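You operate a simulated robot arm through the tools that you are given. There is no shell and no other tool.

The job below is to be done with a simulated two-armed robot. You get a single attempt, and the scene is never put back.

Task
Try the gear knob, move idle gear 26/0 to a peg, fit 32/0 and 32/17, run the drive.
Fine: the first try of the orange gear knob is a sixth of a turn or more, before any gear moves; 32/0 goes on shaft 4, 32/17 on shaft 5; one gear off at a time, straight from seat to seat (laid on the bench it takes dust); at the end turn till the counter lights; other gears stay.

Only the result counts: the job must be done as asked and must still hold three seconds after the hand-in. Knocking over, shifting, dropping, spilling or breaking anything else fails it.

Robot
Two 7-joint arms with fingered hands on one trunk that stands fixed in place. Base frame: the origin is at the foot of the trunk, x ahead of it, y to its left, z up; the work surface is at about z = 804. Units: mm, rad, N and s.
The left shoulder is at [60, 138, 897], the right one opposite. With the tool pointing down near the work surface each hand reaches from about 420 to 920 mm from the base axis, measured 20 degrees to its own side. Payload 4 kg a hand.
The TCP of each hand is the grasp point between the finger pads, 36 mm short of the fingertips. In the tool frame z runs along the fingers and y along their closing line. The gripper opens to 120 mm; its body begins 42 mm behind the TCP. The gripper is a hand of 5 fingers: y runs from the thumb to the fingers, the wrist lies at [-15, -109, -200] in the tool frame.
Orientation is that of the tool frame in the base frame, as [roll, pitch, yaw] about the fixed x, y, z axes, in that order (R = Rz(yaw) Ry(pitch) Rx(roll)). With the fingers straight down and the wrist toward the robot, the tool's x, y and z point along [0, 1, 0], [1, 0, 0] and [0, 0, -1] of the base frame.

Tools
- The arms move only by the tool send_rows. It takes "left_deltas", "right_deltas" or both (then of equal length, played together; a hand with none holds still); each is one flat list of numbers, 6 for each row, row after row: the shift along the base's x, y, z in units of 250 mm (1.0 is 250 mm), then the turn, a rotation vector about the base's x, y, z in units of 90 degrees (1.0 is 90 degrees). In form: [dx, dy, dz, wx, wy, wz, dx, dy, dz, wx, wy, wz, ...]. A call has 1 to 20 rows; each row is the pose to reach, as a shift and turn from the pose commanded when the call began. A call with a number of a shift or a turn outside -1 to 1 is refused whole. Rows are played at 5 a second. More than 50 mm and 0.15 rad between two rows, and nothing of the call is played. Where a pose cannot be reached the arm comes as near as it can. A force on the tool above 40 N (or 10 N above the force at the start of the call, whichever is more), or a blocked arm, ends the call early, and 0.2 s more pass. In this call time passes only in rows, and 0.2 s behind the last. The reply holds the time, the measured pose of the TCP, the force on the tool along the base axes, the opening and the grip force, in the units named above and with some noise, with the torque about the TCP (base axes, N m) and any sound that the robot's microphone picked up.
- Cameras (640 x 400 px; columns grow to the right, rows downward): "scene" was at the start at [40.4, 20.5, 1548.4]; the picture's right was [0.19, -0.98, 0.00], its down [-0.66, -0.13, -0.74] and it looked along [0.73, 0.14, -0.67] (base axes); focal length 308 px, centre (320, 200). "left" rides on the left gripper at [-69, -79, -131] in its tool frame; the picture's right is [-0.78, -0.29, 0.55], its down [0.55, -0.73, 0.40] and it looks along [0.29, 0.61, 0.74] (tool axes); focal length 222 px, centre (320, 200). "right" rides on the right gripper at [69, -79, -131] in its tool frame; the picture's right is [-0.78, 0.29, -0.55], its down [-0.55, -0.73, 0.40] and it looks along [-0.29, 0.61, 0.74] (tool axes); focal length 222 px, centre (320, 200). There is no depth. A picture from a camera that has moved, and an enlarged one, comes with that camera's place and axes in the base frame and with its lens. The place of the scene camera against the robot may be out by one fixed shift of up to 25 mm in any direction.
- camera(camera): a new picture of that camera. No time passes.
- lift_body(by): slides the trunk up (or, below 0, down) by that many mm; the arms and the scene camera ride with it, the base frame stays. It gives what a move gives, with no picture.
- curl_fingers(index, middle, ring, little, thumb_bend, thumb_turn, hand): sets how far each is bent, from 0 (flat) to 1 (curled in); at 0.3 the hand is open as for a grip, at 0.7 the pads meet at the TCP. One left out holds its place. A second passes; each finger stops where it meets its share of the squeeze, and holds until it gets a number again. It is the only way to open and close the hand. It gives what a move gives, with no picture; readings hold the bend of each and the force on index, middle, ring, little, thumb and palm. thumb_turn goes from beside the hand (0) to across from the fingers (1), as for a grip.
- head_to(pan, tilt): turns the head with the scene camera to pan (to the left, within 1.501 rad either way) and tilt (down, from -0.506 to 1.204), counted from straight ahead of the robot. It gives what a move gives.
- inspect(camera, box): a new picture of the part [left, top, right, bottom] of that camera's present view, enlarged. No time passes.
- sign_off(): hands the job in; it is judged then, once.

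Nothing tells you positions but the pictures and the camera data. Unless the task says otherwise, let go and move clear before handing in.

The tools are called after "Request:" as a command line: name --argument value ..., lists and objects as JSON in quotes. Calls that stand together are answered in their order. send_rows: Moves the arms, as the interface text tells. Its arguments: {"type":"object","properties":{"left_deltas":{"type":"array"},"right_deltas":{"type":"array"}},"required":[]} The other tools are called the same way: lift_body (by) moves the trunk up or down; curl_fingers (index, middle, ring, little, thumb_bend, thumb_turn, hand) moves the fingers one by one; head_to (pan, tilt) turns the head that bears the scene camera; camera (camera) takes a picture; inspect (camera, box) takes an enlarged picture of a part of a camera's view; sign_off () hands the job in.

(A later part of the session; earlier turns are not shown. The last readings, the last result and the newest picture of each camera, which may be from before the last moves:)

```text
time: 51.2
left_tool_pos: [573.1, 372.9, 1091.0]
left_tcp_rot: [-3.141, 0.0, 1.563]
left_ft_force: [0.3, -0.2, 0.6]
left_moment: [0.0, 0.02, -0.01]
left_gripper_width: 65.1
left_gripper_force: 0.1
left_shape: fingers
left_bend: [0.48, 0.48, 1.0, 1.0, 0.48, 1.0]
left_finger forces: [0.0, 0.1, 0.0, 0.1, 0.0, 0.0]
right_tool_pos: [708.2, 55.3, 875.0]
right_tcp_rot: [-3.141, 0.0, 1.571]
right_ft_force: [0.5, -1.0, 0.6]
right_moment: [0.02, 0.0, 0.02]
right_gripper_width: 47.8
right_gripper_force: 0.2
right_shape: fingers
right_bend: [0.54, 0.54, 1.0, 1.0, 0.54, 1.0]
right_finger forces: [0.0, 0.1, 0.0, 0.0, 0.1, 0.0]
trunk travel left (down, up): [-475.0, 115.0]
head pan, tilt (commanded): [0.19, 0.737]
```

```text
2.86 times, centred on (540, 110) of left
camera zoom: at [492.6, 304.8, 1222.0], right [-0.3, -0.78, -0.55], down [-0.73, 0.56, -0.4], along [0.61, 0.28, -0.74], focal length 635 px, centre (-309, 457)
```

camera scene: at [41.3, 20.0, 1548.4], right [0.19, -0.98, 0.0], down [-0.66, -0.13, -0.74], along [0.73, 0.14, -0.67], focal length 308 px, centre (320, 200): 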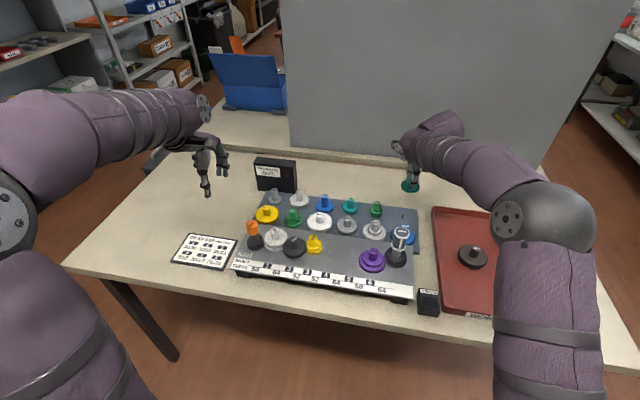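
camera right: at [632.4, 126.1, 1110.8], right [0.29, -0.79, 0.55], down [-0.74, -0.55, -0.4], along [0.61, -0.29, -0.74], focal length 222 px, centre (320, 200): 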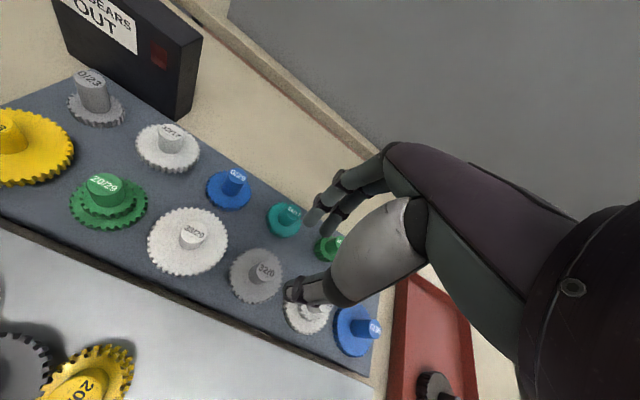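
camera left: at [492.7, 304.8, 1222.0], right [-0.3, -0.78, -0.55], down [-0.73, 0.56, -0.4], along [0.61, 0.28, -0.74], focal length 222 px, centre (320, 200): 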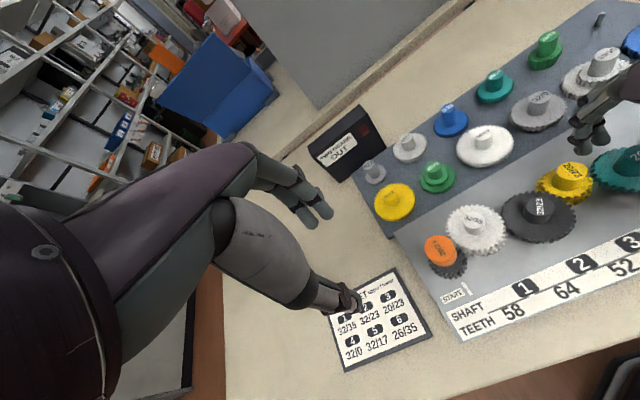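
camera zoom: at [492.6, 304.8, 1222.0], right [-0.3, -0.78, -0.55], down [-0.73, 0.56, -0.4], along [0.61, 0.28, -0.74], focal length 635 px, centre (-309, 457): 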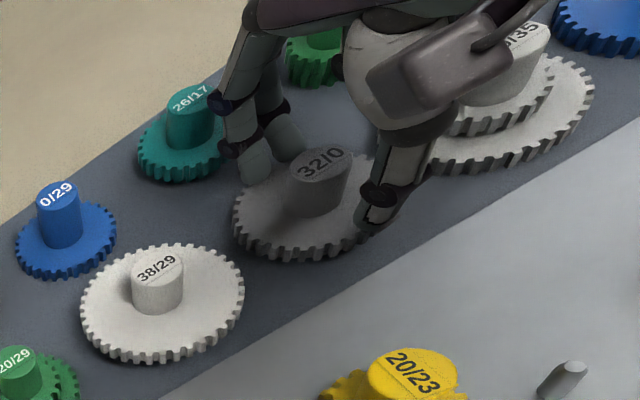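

The hub sits in the same spot relative to the hand as 26/0 did. Closing the grip.

Request:
curl_fingers --hand "right" --index 0.7 --middle 0.7 --thumb_bend 0.7

Request:
inspect --camera "right" --box '[240, 190, 400, 310]'

```text
time: 52.2
left_tool_pos: [573.2, 373.4, 1090.6]
left_tcp_rot: [-3.141, -0.001, 1.564]
left_ft_force: [-0.7, -0.7, 0.5]
left_moment: [0.02, 0.0, 0.02]
left_gripper_width: 65.4
left_gripper_force: 0.1
left_shape: fingers
left_bend: [0.48, 0.48, 1.0, 1.0, 0.48, 1.0]
left_finger forces: [0.1, 0.0, 0.1, 0.0, 0.0, 0.0]
right_tool_pos: [710.0, 55.8, 875.9]
right_tcp_rot: [3.141, 0.0, 1.572]
right_ft_force: [1.2, 0.9, -0.3]
right_moment: [0.02, -0.09, 0.01]
right_gripper_width: 18.8
right_gripper_force: 7.3
right_shape: fingers
right_bend: [0.65, 0.68, 1.0, 1.0, 0.65, 1.0]
right_finger forces: [5.4, 2.3, 0.1, 0.1, 6.6, 0.0]
trunk travel left (down, up): [-475.0, 115.0]
head pan, tilt (commanded): [0.19, 0.737]
```

```text
3.33 times, centred on (320, 250) of right
camera zoom: at [630.7, 125.6, 1005.8], right [0.29, -0.78, 0.55], down [-0.73, -0.55, -0.4], along [0.61, -0.29, -0.74], focal length 740 px, centre (320, 33)
```

zoom: 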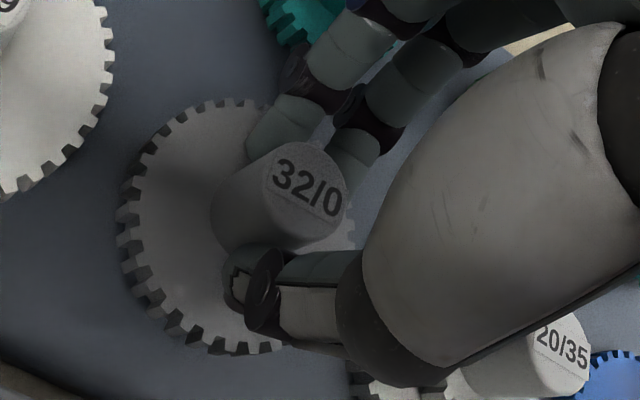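

Request:
curl_fingers --hand "right" --index 0.74 --middle 0.755 --thumb_bend 0.75

Request:
send_rows --right_deltas '[0, 0, 0.03, 0, 0, 0, 0, 0, 0.08, 0, 0, 0, 0, 0, 0.16, 0, 0, 0, 0, 0, 0.26, 0, 0, 0, 0, 0, 0.36, 0, 0, 0, 0, 0, 0.42, 0, 0, 0]'

Request:
inspect --camera "left" --box '[440, 40, 640, 180]'

Request:
camera --camera "right"

```text
time: 53.2
left_tool_pos: [573.1, 372.0, 1091.6]
left_tcp_rot: [-3.141, -0.001, 1.562]
left_ft_force: [0.8, 0.0, -0.5]
left_moment: [0.01, -0.01, -0.01]
left_gripper_width: 65.2
left_gripper_force: 0.0
left_shape: fingers
left_bend: [0.48, 0.48, 1.0, 1.0, 0.48, 1.0]
left_finger forces: [0.0, 0.0, 0.0, 0.0, 0.1, 0.0]
right_tool_pos: [709.9, 55.9, 876.2]
right_tcp_rot: [-3.141, 0.001, 1.572]
right_ft_force: [1.1, -2.4, 0.3]
right_moment: [-0.13, -0.05, 0.03]
right_gripper_width: 18.1
right_gripper_force: 16.9
right_shape: fingers
right_bend: [0.65, 0.71, 1.0, 1.0, 0.66, 1.0]
right_finger forces: [9.0, 10.1, 0.0, 0.1, 14.4, 0.0]
trunk travel left (down, up): [-475.0, 115.0]
head pan, tilt (commanded): [0.19, 0.737]
```

```text
time: 54.6
left_tool_pos: [572.8, 372.0, 1091.4]
left_tcp_rot: [-3.141, 0.0, 1.565]
left_ft_force: [-0.3, -0.2, 0.2]
left_moment: [0.01, 0.02, -0.03]
left_gripper_width: 65.4
left_gripper_force: 0.0
left_shape: fingers
left_bend: [0.48, 0.48, 1.0, 1.0, 0.48, 1.0]
left_finger forces: [0.0, 0.0, 0.0, 0.1, 0.1, 0.0]
right_tool_pos: [709.4, 57.7, 981.6]
right_tcp_rot: [3.141, -0.002, 1.57]
right_ft_force: [0.0, 0.1, -1.1]
right_moment: [-0.02, 0.0, 0.06]
right_gripper_width: 17.9
right_gripper_force: 15.9
right_shape: fingers
right_bend: [0.64, 0.71, 1.0, 1.0, 0.67, 1.0]
right_finger forces: [9.2, 8.0, 0.0, 0.0, 14.5, 0.0]
trunk travel left (down, up): [-475.0, 115.0]
head pan, tilt (commanded): [0.19, 0.737]
```

```text
2.86 times, centred on (540, 110) of left
camera zoom: at [492.5, 304.7, 1222.0], right [-0.3, -0.78, -0.55], down [-0.73, 0.56, -0.4], along [0.61, 0.28, -0.74], focal length 635 px, centre (-309, 457)
```

zoom: 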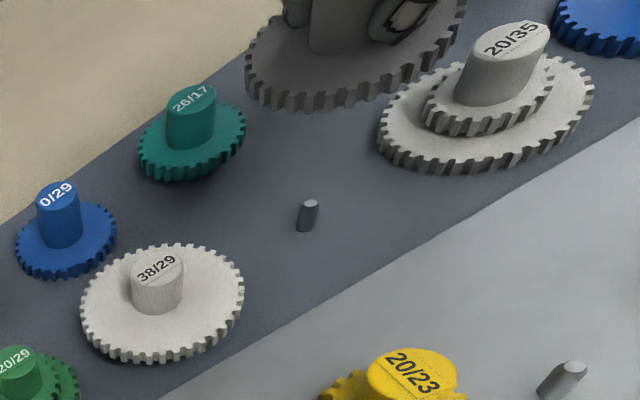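

```text
taken
camera right: at [630.4, 127.3, 1112.3], right [0.29, -0.79, 0.55], down [-0.73, -0.55, -0.4], along [0.61, -0.29, -0.74], focal length 222 px, centre (320, 200)
```

right: 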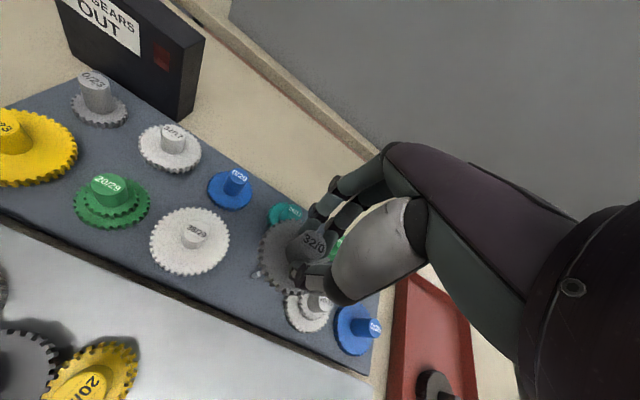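

32/0 is lifted off its peg. I'll carry it above shaft 4 and check pin position and tooth phase against the shaft 3 gear.

Request:
send_rows --right_deltas '[-0.14, 0.03, 0, 0, 0, 0, -0.28, 0.06, 0, 0, 0, 0, -0.42, 0.09, 0, 0, 0, 0, -0.566, 0.12, 0, 0, 0, 0, -0.566, 0.12, 0, 0, 0, 0]'

Request:
camera --camera "right"

Request:
inspect --camera "right" --box '[200, 200, 360, 300]'

Request:
inspect --camera "left" --box '[520, 60, 640, 200]'

```text
time: 55.8
left_tool_pos: [574.2, 372.7, 1090.9]
left_tcp_rot: [3.141, 0.0, 1.561]
left_ft_force: [0.2, -0.2, -0.9]
left_moment: [0.02, -0.01, -0.04]
left_gripper_width: 65.2
left_gripper_force: 0.1
left_shape: fingers
left_bend: [0.48, 0.48, 1.0, 1.0, 0.48, 1.0]
left_finger forces: [0.0, 0.1, 0.1, 0.0, 0.0, 0.0]
right_tool_pos: [567.9, 85.8, 981.1]
right_tcp_rot: [3.142, 0.0, 1.572]
right_ft_force: [-0.8, 0.5, 0.5]
right_moment: [-0.01, 0.0, 0.0]
right_gripper_width: 18.0
right_gripper_force: 15.4
right_shape: fingers
right_bend: [0.64, 0.71, 1.0, 1.0, 0.67, 1.0]
right_finger forces: [9.0, 7.5, 0.0, 0.0, 14.6, 0.0]
trunk travel left (down, up): [-475.0, 115.0]
head pan, tilt (commanded): [0.19, 0.737]
```

```text
taken
camera right: at [489.0, 155.1, 1111.8], right [0.29, -0.79, 0.55], down [-0.74, -0.55, -0.4], along [0.61, -0.29, -0.74], focal length 222 px, centre (320, 200)
```

right: 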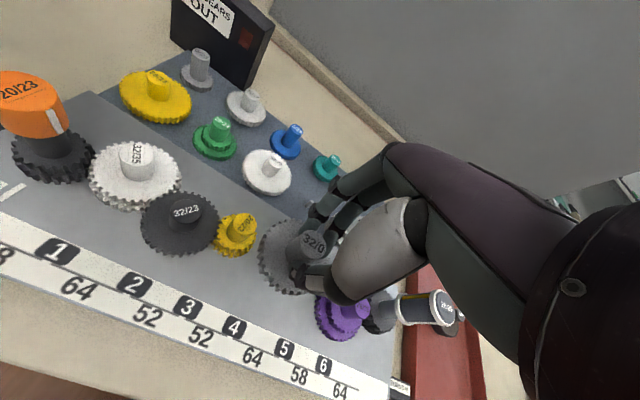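

```text
4.00 times, centred on (280, 250) of right
camera zoom: at [489.0, 155.1, 1111.8], right [0.29, -0.79, 0.55], down [-0.74, -0.55, -0.4], along [0.61, -0.29, -0.74], focal length 888 px, centre (480, 0)
```

zoom: 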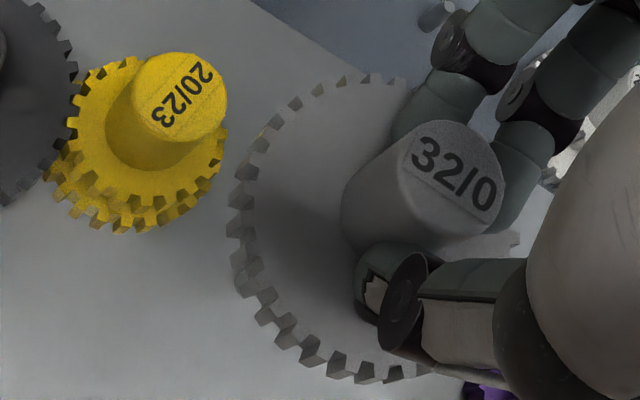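

```text
2.86 times, centred on (580, 130) of left
camera zoom: at [493.0, 304.7, 1221.8], right [-0.3, -0.78, -0.55], down [-0.73, 0.56, -0.4], along [0.61, 0.28, -0.74], focal length 635 px, centre (-423, 400)
```

zoom: 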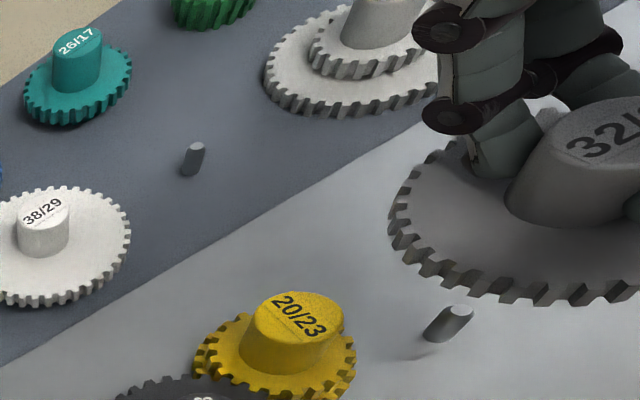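

Request:
inspect --camera "right" --box '[290, 220, 338, 268]'

Request:
inspect --camera "left" --box '[590, 150, 640, 190]'

Request:
inspect --camera "scene" --box '[290, 180, 390, 280]'

```text
8.33 times, centred on (314, 244) of right
camera zoom: at [489.0, 155.1, 1111.8], right [0.29, -0.79, 0.55], down [-0.74, -0.55, -0.4], along [0.61, -0.29, -0.74], focal length 1851 px, centre (370, -167)
```

zoom: 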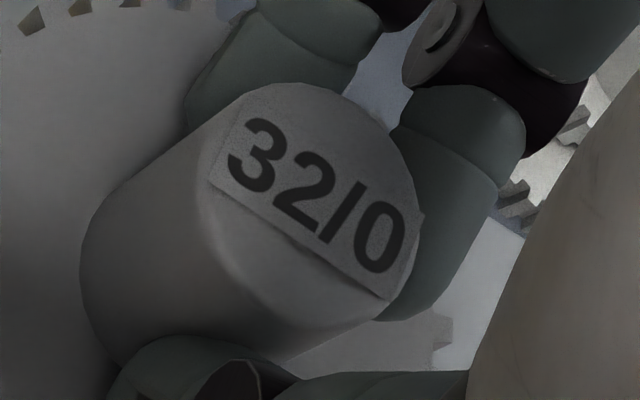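

```text
10.00 times, centred on (615, 170) of left
camera zoom: at [493.0, 304.7, 1221.8], right [-0.3, -0.78, -0.55], down [-0.73, 0.56, -0.4], along [0.61, 0.28, -0.74], focal length 2221 px, centre (-2630, 500)
```

zoom: 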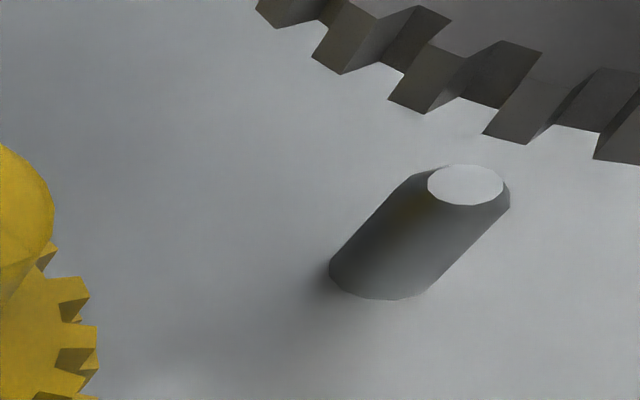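

```text
4.00 times, centred on (340, 230) of scene
camera zoom: at [40.9, 20.5, 1548.4], right [0.19, -0.98, 0.0], down [-0.66, -0.13, -0.74], along [0.73, 0.14, -0.67], focal length 1232 px, centre (240, 80)
```

zoom: 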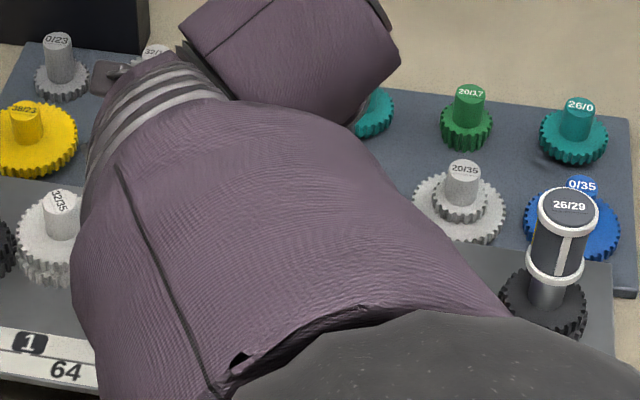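

I'll turn the left hand slightly so its camera frames shaft 4 fully; it gives a side view of pin and gear.

Request:
send_rows --left_deltas '[0, 0, 0, 0, 0, -0.09, 0, 0, 0, 0, 0, -0.18, 0, 0, 0, 0, 0, -0.27, 0, 0, 0, 0, 0, -0.36]'

Request:
camera --camera "left"

```text
time: 56.8
left_tool_pos: [574.2, 373.0, 1091.0]
left_tcp_rot: [-3.141, 0.001, 0.994]
left_ft_force: [-0.3, 0.1, -0.4]
left_moment: [-0.04, -0.01, -0.01]
left_gripper_width: 65.1
left_gripper_force: 0.0
left_shape: fingers
left_bend: [0.48, 0.48, 1.0, 1.0, 0.48, 1.0]
left_finger forces: [0.0, 0.1, 0.0, 0.0, 0.0, 0.1]
right_tool_pos: [567.8, 85.8, 982.2]
right_tcp_rot: [-3.141, 0.0, 1.571]
right_ft_force: [-0.1, 0.2, 0.5]
right_moment: [0.01, 0.02, 0.01]
right_gripper_width: 18.1
right_gripper_force: 15.2
right_shape: fingers
right_bend: [0.64, 0.71, 1.0, 1.0, 0.67, 1.0]
right_finger forces: [9.1, 7.5, 0.0, 0.0, 14.5, 0.0]
trunk travel left (down, up): [-475.0, 115.0]
head pan, tilt (commanded): [0.19, 0.737]
```

```text
taken
camera left: at [468.9, 358.4, 1222.3], right [-0.67, -0.5, -0.55], down [-0.32, 0.86, -0.4], along [0.67, -0.09, -0.74], focal length 222 px, centre (320, 200)
```

left: 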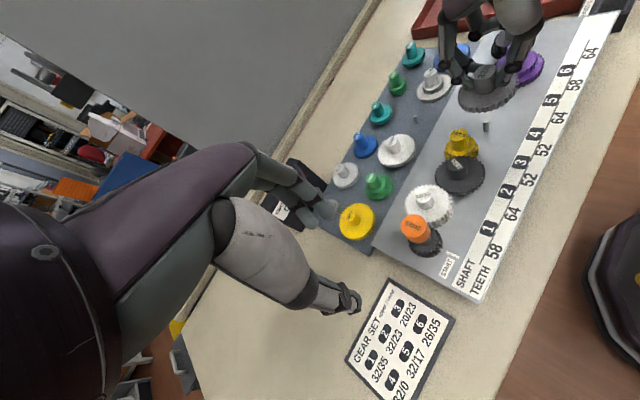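

Request:
inspect --camera "left" --box '[440, 50, 536, 146]'

Request:
inspect --camera "left" --box '[470, 108, 510, 133]'

```text
4.17 times, centred on (488, 98) of left
camera zoom: at [468.9, 358.4, 1222.3], right [-0.67, -0.5, -0.55], down [-0.32, 0.86, -0.4], along [0.67, -0.09, -0.74], focal length 926 px, centre (-380, 625)
```

zoom: 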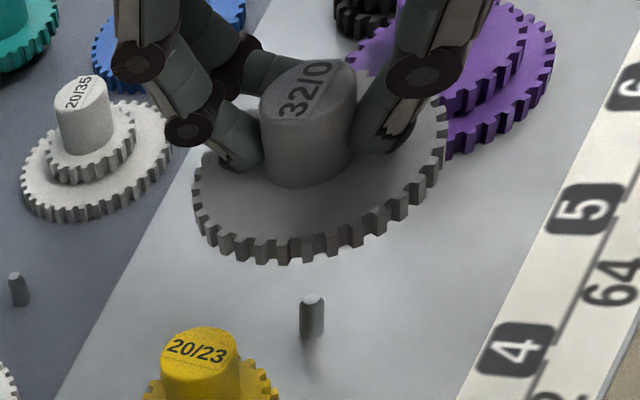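

```text
16.00 times, centred on (490, 120) of left
camera zoom: at [468.9, 358.4, 1222.3], right [-0.67, -0.5, -0.55], down [-0.32, 0.86, -0.4], along [0.67, -0.09, -0.74], focal length 3554 px, centre (-2400, 1472)
```

zoom: 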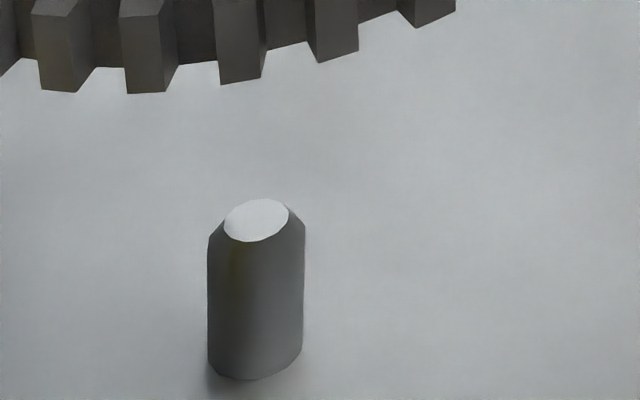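

Request:
inspect --camera "left" --box '[440, 100, 504, 150]'

Request:
inspect --camera "right" --box '[205, 205, 285, 265]'

Request:
inspect --camera "left" --box '[430, 120, 494, 170]'

```text
8.00 times, centred on (472, 125) of left
camera zoom: at [468.9, 358.4, 1222.3], right [-0.67, -0.5, -0.55], down [-0.32, 0.86, -0.4], along [0.67, -0.09, -0.74], focal length 1777 px, centre (-896, 800)
```

zoom: 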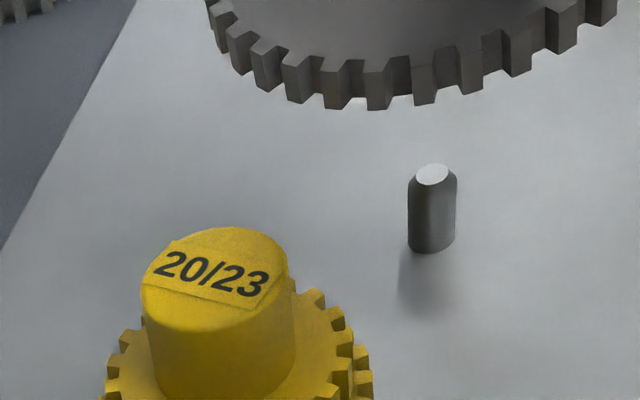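

```text
6.67 times, centred on (245, 235) of right
camera zoom: at [489.1, 155.6, 1111.7], right [0.29, -0.78, 0.55], down [-0.73, -0.55, -0.4], along [0.61, -0.29, -0.74], focal length 1481 px, centre (820, -33)
```

zoom: 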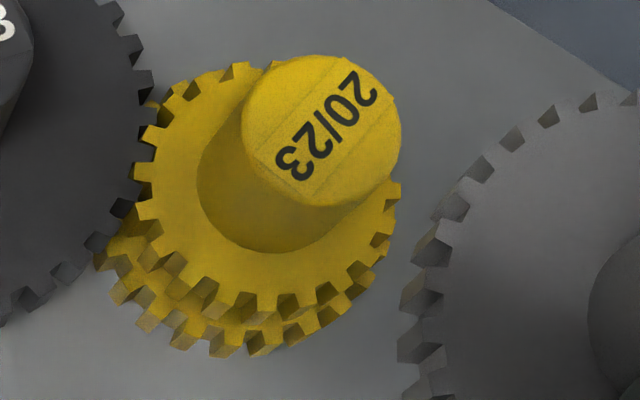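

```text
8.00 times, centred on (462, 145) of left
camera zoom: at [468.9, 358.4, 1222.3], right [-0.67, -0.5, -0.55], down [-0.32, 0.86, -0.4], along [0.67, -0.09, -0.74], focal length 1777 px, centre (-816, 640)
```

zoom: 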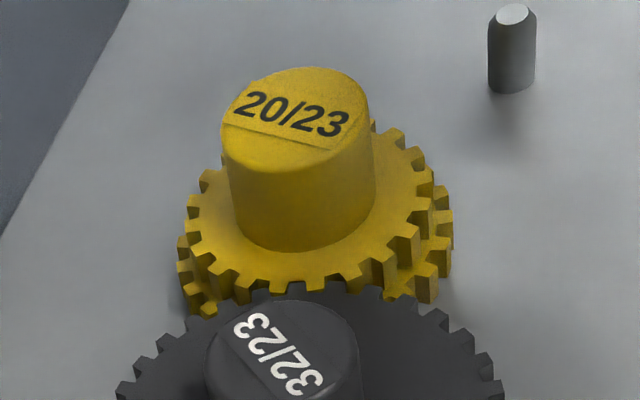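

I'll take higher zooms to compare the tooth phases of the yellow shaft-3 gear and the held gear.

Request:
inspect --camera "right" --box '[234, 226, 270, 254]'

Request:
inspect --camera "right" --box '[215, 205, 255, 235]'

Request:
inspect --camera "right" --box '[250, 212, 320, 264]'

Request:
inspect --camera "left" --box '[450, 80, 514, 120]'

```text
14.29 times, centred on (252, 240) of right
camera zoom: at [489.1, 155.6, 1111.7], right [0.29, -0.78, 0.55], down [-0.73, -0.55, -0.4], along [0.61, -0.29, -0.74], focal length 3173 px, centre (1291, -371)
```

zoom: 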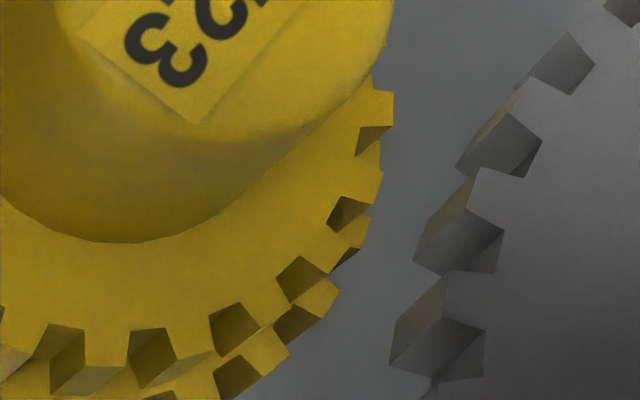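

```text
13.33 times, centred on (235, 220) of right
camera zoom: at [489.1, 155.6, 1111.7], right [0.29, -0.78, 0.55], down [-0.73, -0.55, -0.4], along [0.61, -0.29, -0.74], focal length 2962 px, centre (1453, -67)
```

zoom: 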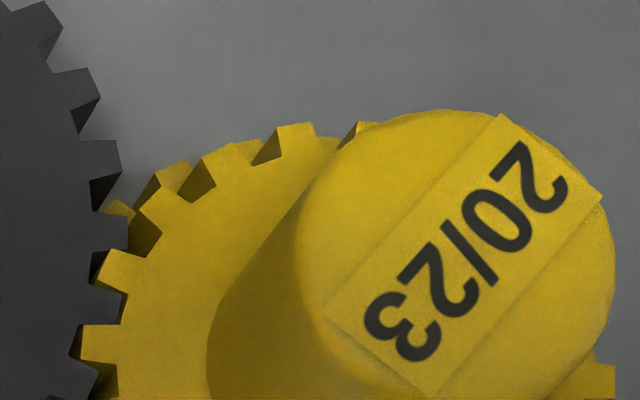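

```text
7.69 times, centred on (285, 238) of right
camera zoom: at [489.1, 155.6, 1111.7], right [0.29, -0.78, 0.55], down [-0.73, -0.55, -0.4], along [0.61, -0.29, -0.74], focal length 1709 px, centre (589, -92)
```

zoom: 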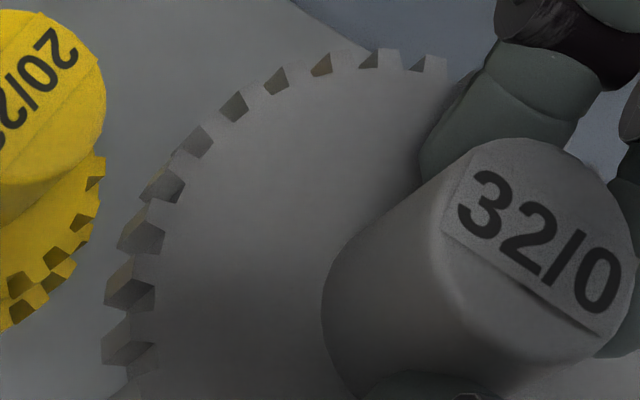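

```text
10.00 times, centred on (482, 100) of left
camera zoom: at [468.9, 358.4, 1222.3], right [-0.67, -0.5, -0.55], down [-0.32, 0.86, -0.4], along [0.67, -0.09, -0.74], focal length 2221 px, centre (-1300, 1200)
```

zoom: 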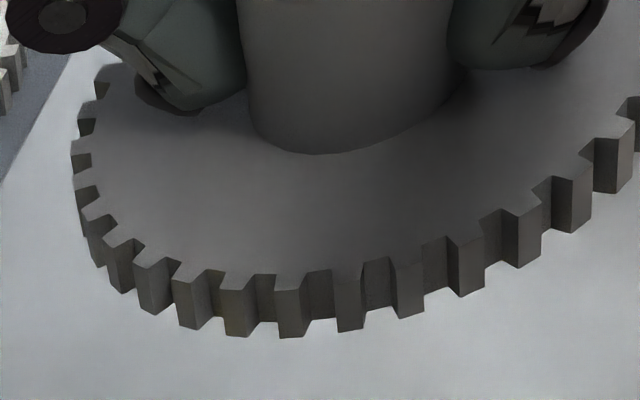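

Request:
inspect --camera "left" --box '[456, 98, 480, 113]'

```text
16.00 times, centred on (468, 106) of left
camera zoom: at [468.9, 358.4, 1222.3], right [-0.67, -0.5, -0.55], down [-0.32, 0.86, -0.4], along [0.67, -0.09, -0.74], focal length 3554 px, centre (-2048, 1712)
```

zoom: 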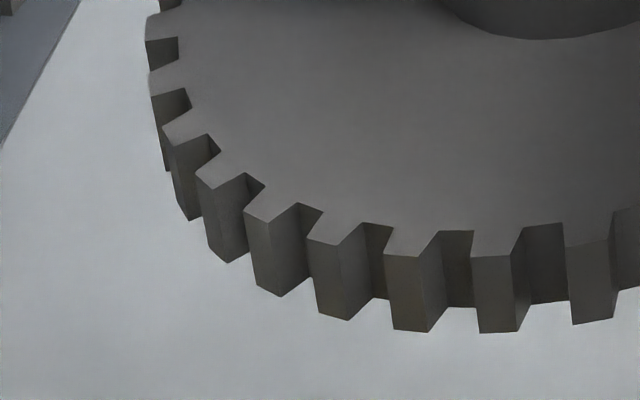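

Measured tooth phases: the yellow gear's gap is about 1.2 mm past the line of centres and the held gear needs about 3° CCW to mesh. I'll apply that turn, shift about 1 mm toward the pin, and lower to just above the pin.

Request:
send_rows --right_deltas '[-0.004, -0.004, -0.04, 0, 0, 0.0344, -0.004, -0.004, -0.1, 0, 0, 0.0344, -0.004, -0.004, -0.168, 0, 0, 0.0344, -0.004, -0.004, -0.168, 0, 0, 0.0344]'

Request:
inspect --camera "left" --box '[440, 70, 520, 146]'

Request:
inspect --camera "right" --box '[220, 190, 340, 290]'

```text
time: 57.8
left_tool_pos: [574.5, 372.8, 1092.1]
left_tcp_rot: [-3.141, 0.0, 0.996]
left_ft_force: [0.7, 0.5, 0.2]
left_moment: [0.02, 0.0, 0.0]
left_gripper_width: 64.9
left_gripper_force: 0.0
left_shape: fingers
left_bend: [0.48, 0.48, 1.0, 1.0, 0.48, 1.0]
left_finger forces: [0.0, 0.1, 0.0, 0.0, 0.0, 0.0]
right_tool_pos: [567.4, 85.5, 939.0]
right_tcp_rot: [-3.141, 0.0, 1.625]
right_ft_force: [0.6, 0.6, -0.2]
right_moment: [-0.01, -0.01, -0.01]
right_gripper_width: 18.1
right_gripper_force: 15.5
right_shape: fingers
right_bend: [0.64, 0.71, 1.0, 1.0, 0.67, 1.0]
right_finger forces: [9.1, 7.5, 0.0, 0.0, 14.4, 0.0]
trunk travel left (down, up): [-475.0, 115.0]
head pan, tilt (commanded): [0.19, 0.737]
```

```text
5.26 times, centred on (480, 108) of left
camera zoom: at [468.8, 357.8, 1222.5], right [-0.67, -0.5, -0.55], down [-0.32, 0.86, -0.4], along [0.67, -0.09, -0.74], focal length 1169 px, centre (-522, 684)
```

zoom: 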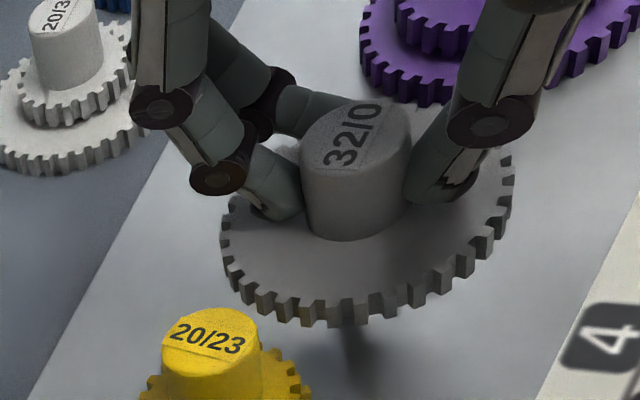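

```text
4.00 times, centred on (280, 240) of right
camera zoom: at [484.6, 149.8, 1069.8], right [0.33, -0.77, 0.55], down [-0.7, -0.59, -0.4], along [0.63, -0.25, -0.74], focal length 888 px, centre (480, 40)
```

zoom: 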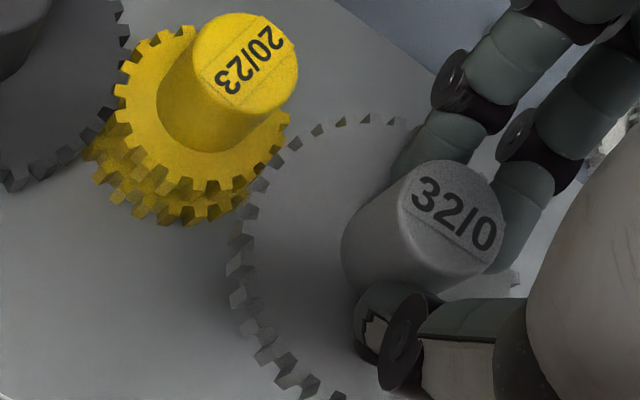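

Request:
inspect --camera "left" --box '[490, 82, 526, 112]'

Request:
inspect --camera "right" --box '[300, 220, 356, 270]'

```text
13.33 times, centred on (508, 97) of left
camera zoom: at [468.8, 357.8, 1222.5], right [-0.67, -0.5, -0.55], down [-0.32, 0.86, -0.4], along [0.67, -0.09, -0.74], focal length 2962 px, centre (-2187, 1573)
```

zoom: 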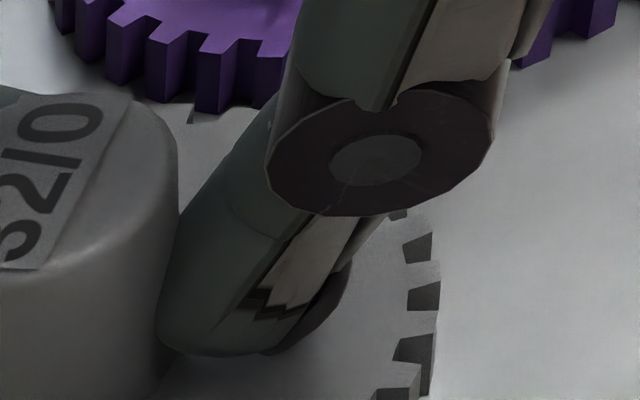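

```text
8.00 times, centred on (328, 245) of right
camera zoom: at [484.6, 149.8, 1069.8], right [0.33, -0.77, 0.55], down [-0.7, -0.59, -0.4], along [0.63, -0.25, -0.74], focal length 1777 px, centre (256, -160)
```

zoom: 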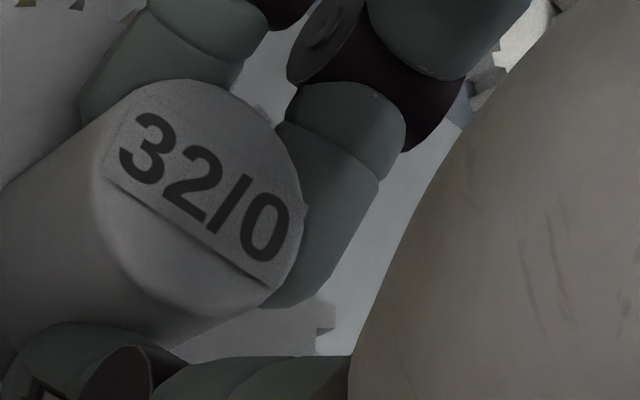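

Request:
inspect --camera "left" --box '[470, 84, 506, 112]'

Request:
inspect --camera "left" --box '[455, 95, 511, 139]'

```text
14.29 times, centred on (488, 98) of left
camera zoom: at [468.8, 357.8, 1222.5], right [-0.67, -0.5, -0.55], down [-0.32, 0.86, -0.4], along [0.67, -0.09, -0.74], focal length 3173 px, centre (-2080, 1657)
```

zoom: 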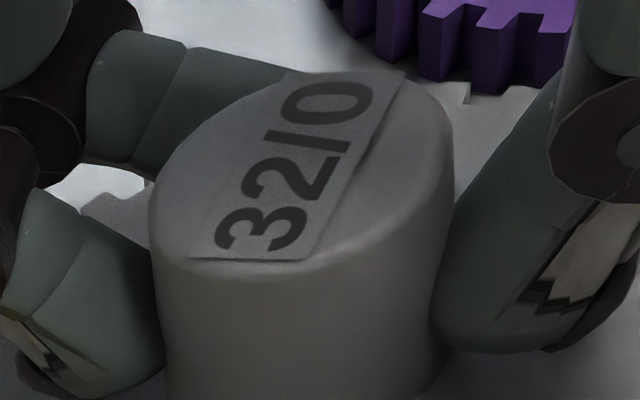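

```text
9.09 times, centred on (483, 117) of left
camera zoom: at [468.8, 357.8, 1222.5], right [-0.67, -0.5, -0.55], down [-0.32, 0.86, -0.4], along [0.67, -0.09, -0.74], focal length 2019 px, centre (-1162, 954)
```

zoom: 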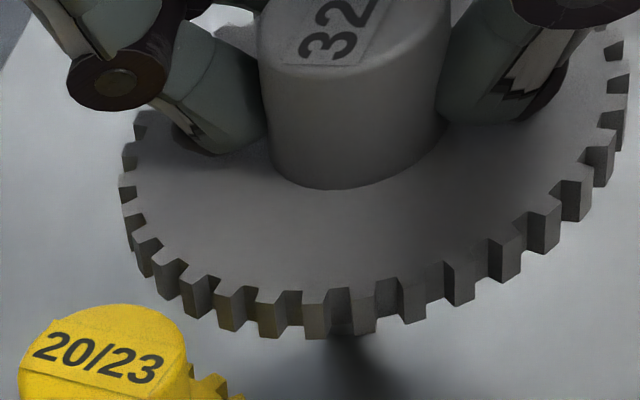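

Request:
inspect --camera "left" --box '[462, 110, 486, 128]'

Request:
inspect --camera "right" --box '[236, 212, 272, 238]'

```text
16.00 times, centred on (474, 119) of left
camera zoom: at [468.8, 357.8, 1222.5], right [-0.67, -0.5, -0.55], down [-0.32, 0.86, -0.4], along [0.67, -0.09, -0.74], focal length 3554 px, centre (-2144, 1496)
```

zoom: 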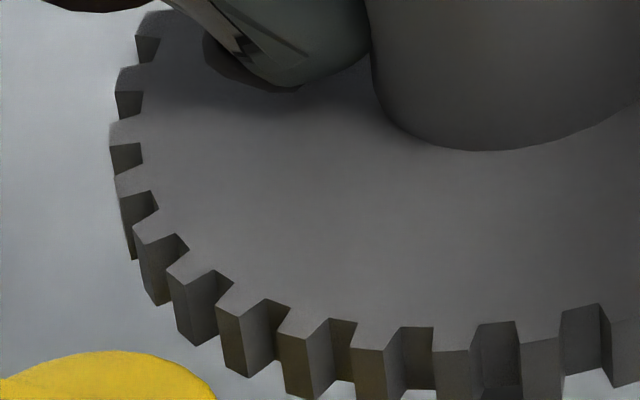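

```text
15.38 times, centred on (254, 225) of right
camera zoom: at [484.6, 149.8, 1069.8], right [0.33, -0.77, 0.55], down [-0.7, -0.59, -0.4], along [0.63, -0.25, -0.74], focal length 3417 px, centre (1335, -185)
```

zoom: 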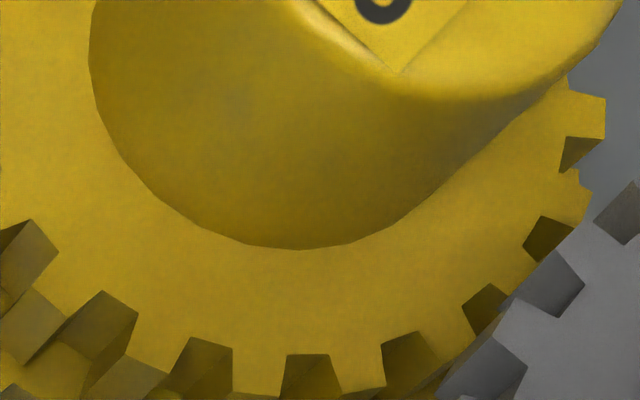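

Phases look nominally aligned. I'll make a small lateral correction and lower until the pin engages the bore, before the teeth meet.

Request:
send_rows --right_deltas '[0.0028, -0.0024, -0.012, 0, 0, 0, 0.0028, -0.0024, -0.024, 0, 0, 0, 0.0028, -0.0024, -0.036, 0, 0, 0]'

Request:
inspect --camera "left" --box '[440, 80, 520, 140]'

```text
time: 58.6
left_tool_pos: [573.8, 372.5, 1091.1]
left_tcp_rot: [-3.141, 0.001, 0.998]
left_ft_force: [-0.3, -0.5, 0.5]
left_moment: [-0.02, 0.02, 0.04]
left_gripper_width: 65.2
left_gripper_force: 0.0
left_shape: fingers
left_bend: [0.48, 0.48, 1.0, 1.0, 0.48, 1.0]
left_finger forces: [0.0, 0.0, 0.0, 0.0, 0.1, 0.0]
right_tool_pos: [570.2, 84.6, 929.7]
right_tcp_rot: [3.14, -0.002, 1.624]
right_ft_force: [-0.6, 0.0, -0.2]
right_moment: [-0.01, 0.01, 0.04]
right_gripper_width: 18.0
right_gripper_force: 15.4
right_shape: fingers
right_bend: [0.64, 0.71, 1.0, 1.0, 0.67, 1.0]
right_finger forces: [9.1, 7.5, 0.0, 0.1, 14.4, 0.0]
trunk travel left (down, up): [-475.0, 115.0]
head pan, tilt (commanded): [0.19, 0.737]
```

```text
6.67 times, centred on (480, 110) of left
camera zoom: at [468.9, 357.9, 1222.4], right [-0.67, -0.5, -0.55], down [-0.32, 0.86, -0.4], along [0.67, -0.09, -0.74], focal length 1481 px, centre (-747, 800)
```

zoom: 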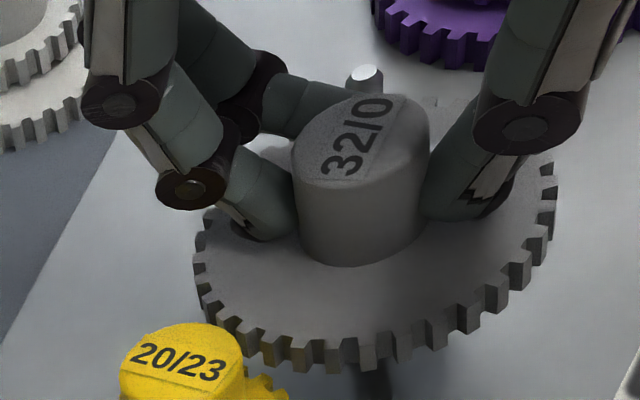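

No contact force at this height, so the pin is entering the bore. Continuing slowly.

Request:
send_rows --right_deltas '[0, 0, -0.006, 0, 0, 0, 0, 0, -0.012, 0, 0, 0]'

Request:
send_rows --right_deltas '[0, 0, -0.006, 0, 0, 0, 0, 0, -0.01, 0, 0, 0]'

Request:
inspect --camera "left" --box '[440, 80, 520, 140]'

```text
time: 59.2
left_tool_pos: [574.4, 372.8, 1092.0]
left_tcp_rot: [-3.141, 0.0, 0.998]
left_ft_force: [0.1, 0.3, -0.6]
left_moment: [0.02, -0.01, 0.01]
left_gripper_width: 65.3
left_gripper_force: 0.0
left_shape: fingers
left_bend: [0.48, 0.48, 1.0, 1.0, 0.48, 1.0]
left_finger forces: [0.0, 0.1, 0.1, 0.0, 0.0, 0.0]
right_tool_pos: [568.0, 84.0, 927.2]
right_tcp_rot: [-3.141, -0.001, 1.626]
right_ft_force: [0.6, -0.1, 0.0]
right_moment: [0.0, -0.03, 0.0]
right_gripper_width: 18.0
right_gripper_force: 15.8
right_shape: fingers
right_bend: [0.64, 0.71, 1.0, 1.0, 0.67, 1.0]
right_finger forces: [9.3, 7.4, 0.1, 0.0, 14.2, 0.0]
trunk travel left (down, up): [-475.0, 115.0]
head pan, tilt (commanded): [0.19, 0.737]
```

```text
time: 59.8
left_tool_pos: [573.8, 372.3, 1091.9]
left_tcp_rot: [-3.14, 0.001, 0.997]
left_ft_force: [0.1, -0.2, -0.3]
left_moment: [-0.02, -0.02, 0.01]
left_gripper_width: 65.1
left_gripper_force: 0.0
left_shape: fingers
left_bend: [0.48, 0.48, 1.0, 1.0, 0.48, 1.0]
left_finger forces: [0.1, 0.0, 0.1, 0.0, 0.0, 0.0]
right_tool_pos: [568.6, 84.9, 924.0]
right_tcp_rot: [-3.141, 0.001, 1.626]
right_ft_force: [0.6, 1.6, -1.1]
right_moment: [0.04, -0.02, -0.01]
right_gripper_width: 17.6
right_gripper_force: 15.5
right_shape: fingers
right_bend: [0.64, 0.71, 1.0, 1.0, 0.67, 1.0]
right_finger forces: [9.5, 7.3, 0.1, 0.0, 14.1, 0.0]
trunk travel left (down, up): [-475.0, 115.0]
head pan, tilt (commanded): [0.19, 0.737]
```

```text
6.67 times, centred on (480, 110) of left
camera zoom: at [468.9, 358.0, 1222.4], right [-0.67, -0.5, -0.55], down [-0.32, 0.86, -0.4], along [0.67, -0.09, -0.74], focal length 1481 px, centre (-747, 800)
```

zoom: 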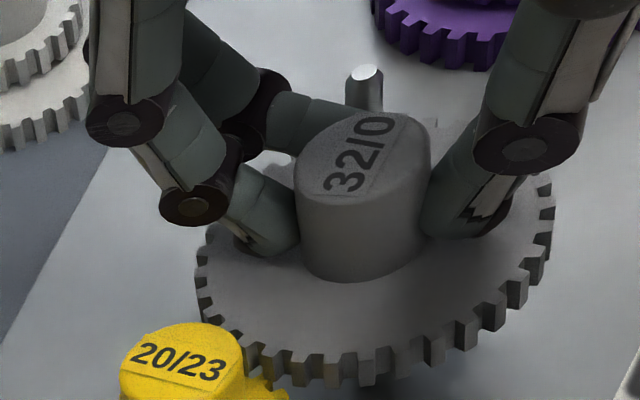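

Request:
send_rows --right_deltas '[0, 0.001, -0.005, 0, 0, 0, 0, 0.002, -0.01, 0, 0, 0]'

Request:
send_rows --right_deltas '[0, 0, -0.005, 0, 0, 0, 0, 0, -0.01, 0, 0, 0]'

Request:
inspect --camera "left" --box '[440, 80, 520, 140]'

Request:
inspect --camera "right" --box '[236, 190, 340, 260]'

```text
time: 60.4
left_tool_pos: [573.5, 372.0, 1091.1]
left_tcp_rot: [-3.142, 0.0, 0.999]
left_ft_force: [0.0, 0.1, 0.2]
left_moment: [-0.02, -0.02, 0.01]
left_gripper_width: 65.5
left_gripper_force: 0.0
left_shape: fingers
left_bend: [0.48, 0.48, 1.0, 1.0, 0.48, 1.0]
left_finger forces: [0.0, 0.0, 0.0, 0.0, 0.0, 0.0]
right_tool_pos: [569.5, 85.4, 920.2]
right_tcp_rot: [-3.14, 0.001, 1.625]
right_ft_force: [0.1, 0.5, -1.3]
right_moment: [-0.01, -0.02, -0.02]
right_gripper_width: 17.7
right_gripper_force: 15.4
right_shape: fingers
right_bend: [0.64, 0.71, 1.0, 1.0, 0.67, 1.0]
right_finger forces: [9.1, 7.9, 0.0, 0.0, 14.2, 0.0]
trunk travel left (down, up): [-475.0, 115.0]
head pan, tilt (commanded): [0.19, 0.737]
```

```text
time: 61.0
left_tool_pos: [574.2, 373.2, 1091.8]
left_tcp_rot: [-3.141, 0.001, 0.998]
left_ft_force: [1.2, 0.6, 0.6]
left_moment: [0.0, 0.04, -0.01]
left_gripper_width: 65.0
left_gripper_force: 0.1
left_shape: fingers
left_bend: [0.48, 0.48, 1.0, 1.0, 0.48, 1.0]
left_finger forces: [0.0, 0.0, 0.0, 0.0, 0.0, 0.0]
right_tool_pos: [568.6, 86.0, 918.6]
right_tcp_rot: [3.141, 0.001, 1.625]
right_ft_force: [0.8, -1.1, -1.1]
right_moment: [-0.03, -0.04, -0.03]
right_gripper_width: 17.9
right_gripper_force: 16.1
right_shape: fingers
right_bend: [0.64, 0.71, 1.0, 1.0, 0.67, 1.0]
right_finger forces: [9.1, 9.0, 0.0, 0.0, 14.3, 0.1]
trunk travel left (down, up): [-475.0, 115.0]
head pan, tilt (commanded): [0.19, 0.737]
```

```text
6.67 times, centred on (480, 110) of left
camera zoom: at [468.9, 357.8, 1222.5], right [-0.67, -0.5, -0.55], down [-0.32, 0.86, -0.4], along [0.67, -0.09, -0.74], focal length 1481 px, centre (-747, 800)
```

zoom: 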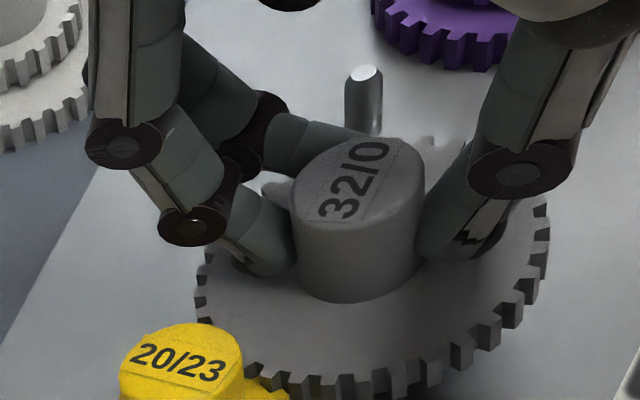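

```text
5.71 times, centred on (288, 225) of right
camera zoom: at [485.3, 150.9, 1049.2], right [0.33, -0.77, 0.55], down [-0.7, -0.59, -0.4], along [0.63, -0.25, -0.74], focal length 1269 px, centre (503, 57)
```

zoom: 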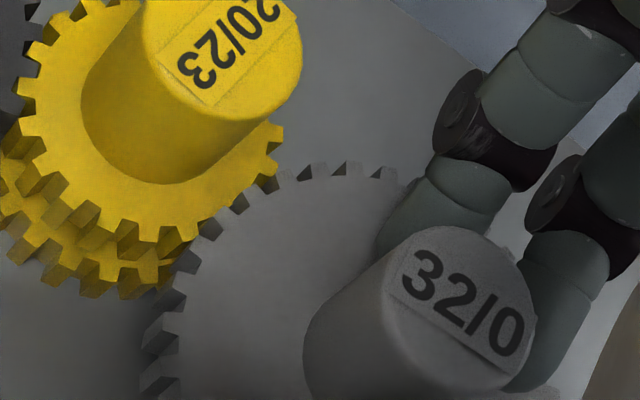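

The teeth are interleaving with the yellow gear. A few more millimetres to the seat.

Request:
send_rows --right_deltas '[0, 0, -0.005, 0, 0, 0, 0, 0, -0.01, 0, 0, 0]'

Request:
send_rows --right_deltas '[0, 0, -0.004, 0, 0, 0, 0, 0, -0.008, 0, 0, 0]'

Request:
send_rows --right_deltas '[0, 0, -0.004, 0, 0, 0, 0, 0, -0.006, 0, 0, 0]'

```text
time: 61.6
left_tool_pos: [573.5, 372.0, 1090.7]
left_tcp_rot: [3.142, 0.001, 0.995]
left_ft_force: [-0.1, 0.5, 0.5]
left_moment: [0.0, -0.02, 0.01]
left_gripper_width: 65.2
left_gripper_force: 0.2
left_shape: fingers
left_bend: [0.48, 0.48, 1.0, 1.0, 0.48, 1.0]
left_finger forces: [0.0, 0.1, 0.0, 0.0, 0.0, 0.0]
right_tool_pos: [569.9, 85.2, 915.8]
right_tcp_rot: [-3.141, 0.0, 1.625]
right_ft_force: [1.2, -1.8, 1.2]
right_moment: [-0.09, -0.05, 0.0]
right_gripper_width: 18.1
right_gripper_force: 16.7
right_shape: fingers
right_bend: [0.64, 0.72, 1.0, 1.0, 0.67, 1.0]
right_finger forces: [8.9, 10.0, 0.1, 0.0, 14.6, 0.0]
trunk travel left (down, up): [-475.0, 115.0]
head pan, tilt (commanded): [0.19, 0.737]
```

```text
time: 62.2
left_tool_pos: [573.3, 372.4, 1090.6]
left_tcp_rot: [3.141, 0.001, 0.998]
left_ft_force: [0.7, 0.0, 0.5]
left_moment: [-0.02, 0.0, 0.01]
left_gripper_width: 65.4
left_gripper_force: 0.1
left_shape: fingers
left_bend: [0.48, 0.48, 1.0, 1.0, 0.48, 1.0]
left_finger forces: [0.0, 0.1, 0.1, 0.1, 0.0, 0.0]
right_tool_pos: [568.9, 84.5, 914.2]
right_tcp_rot: [3.141, 0.0, 1.625]
right_ft_force: [-0.6, -0.2, -0.1]
right_moment: [-0.03, 0.02, 0.01]
right_gripper_width: 18.0
right_gripper_force: 16.6
right_shape: fingers
right_bend: [0.64, 0.72, 1.0, 1.0, 0.67, 1.0]
right_finger forces: [9.0, 8.4, 0.1, 0.0, 14.6, 0.0]
trunk travel left (down, up): [-475.0, 115.0]
head pan, tilt (commanded): [0.19, 0.737]
```

```text
time: 62.8
left_tool_pos: [573.7, 372.7, 1091.8]
left_tcp_rot: [-3.141, 0.0, 0.998]
left_ft_force: [-0.7, -0.4, -0.2]
left_moment: [0.01, 0.02, 0.0]
left_gripper_width: 65.2
left_gripper_force: 0.0
left_shape: fingers
left_bend: [0.48, 0.48, 1.0, 1.0, 0.48, 1.0]
left_finger forces: [0.0, 0.0, 0.0, 0.1, 0.0, 0.0]
right_tool_pos: [570.2, 85.6, 912.0]
right_tcp_rot: [-3.141, 0.001, 1.625]
right_ft_force: [0.6, -2.1, 0.5]
right_moment: [-0.07, -0.02, 0.03]
right_gripper_width: 17.6
right_gripper_force: 16.5
right_shape: fingers
right_bend: [0.64, 0.72, 1.0, 1.0, 0.67, 1.0]
right_finger forces: [8.8, 9.7, 0.0, 0.0, 14.5, 0.0]
trunk travel left (down, up): [-475.0, 115.0]
head pan, tilt (commanded): [0.19, 0.737]
```

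Request:
send_rows --right_deltas '[0, 0, -0.004, 0, 0, 0, 0, 0, -0.006, 0, 0, 0]'

Request:
inspect --camera "left" --box '[440, 80, 520, 140]'

```text
time: 63.4
left_tool_pos: [573.9, 372.8, 1091.0]
left_tcp_rot: [3.142, 0.0, 0.996]
left_ft_force: [0.2, 0.3, 1.0]
left_moment: [0.0, 0.0, 0.03]
left_gripper_width: 65.4
left_gripper_force: 0.1
left_shape: fingers
left_bend: [0.48, 0.48, 1.0, 1.0, 0.48, 1.0]
left_finger forces: [0.1, 0.0, 0.0, 0.0, 0.0, 0.1]
right_tool_pos: [567.7, 84.3, 912.5]
right_tcp_rot: [3.141, 0.0, 1.625]
right_ft_force: [1.2, -2.5, 3.7]
right_moment: [-0.04, -0.09, -0.01]
right_gripper_width: 18.2
right_gripper_force: 18.1
right_shape: fingers
right_bend: [0.64, 0.72, 1.0, 1.0, 0.67, 1.0]
right_finger forces: [9.4, 10.5, 0.1, 0.0, 14.9, 0.0]
trunk travel left (down, up): [-475.0, 115.0]
head pan, tilt (commanded): [0.19, 0.737]
```

```text
6.67 times, centred on (480, 110) of left
camera zoom: at [468.7, 357.6, 1222.7], right [-0.67, -0.5, -0.55], down [-0.32, 0.86, -0.4], along [0.67, -0.09, -0.74], focal length 1481 px, centre (-747, 800)
```

zoom: 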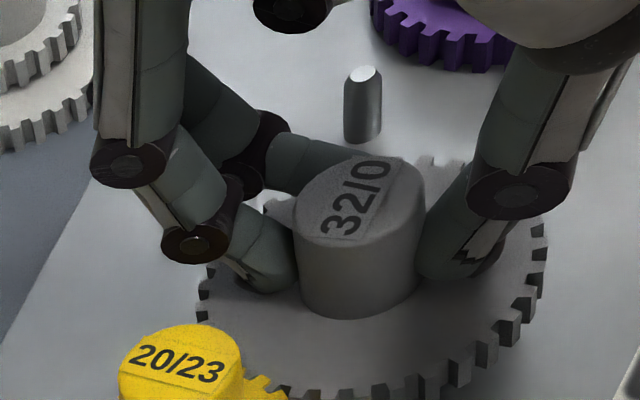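

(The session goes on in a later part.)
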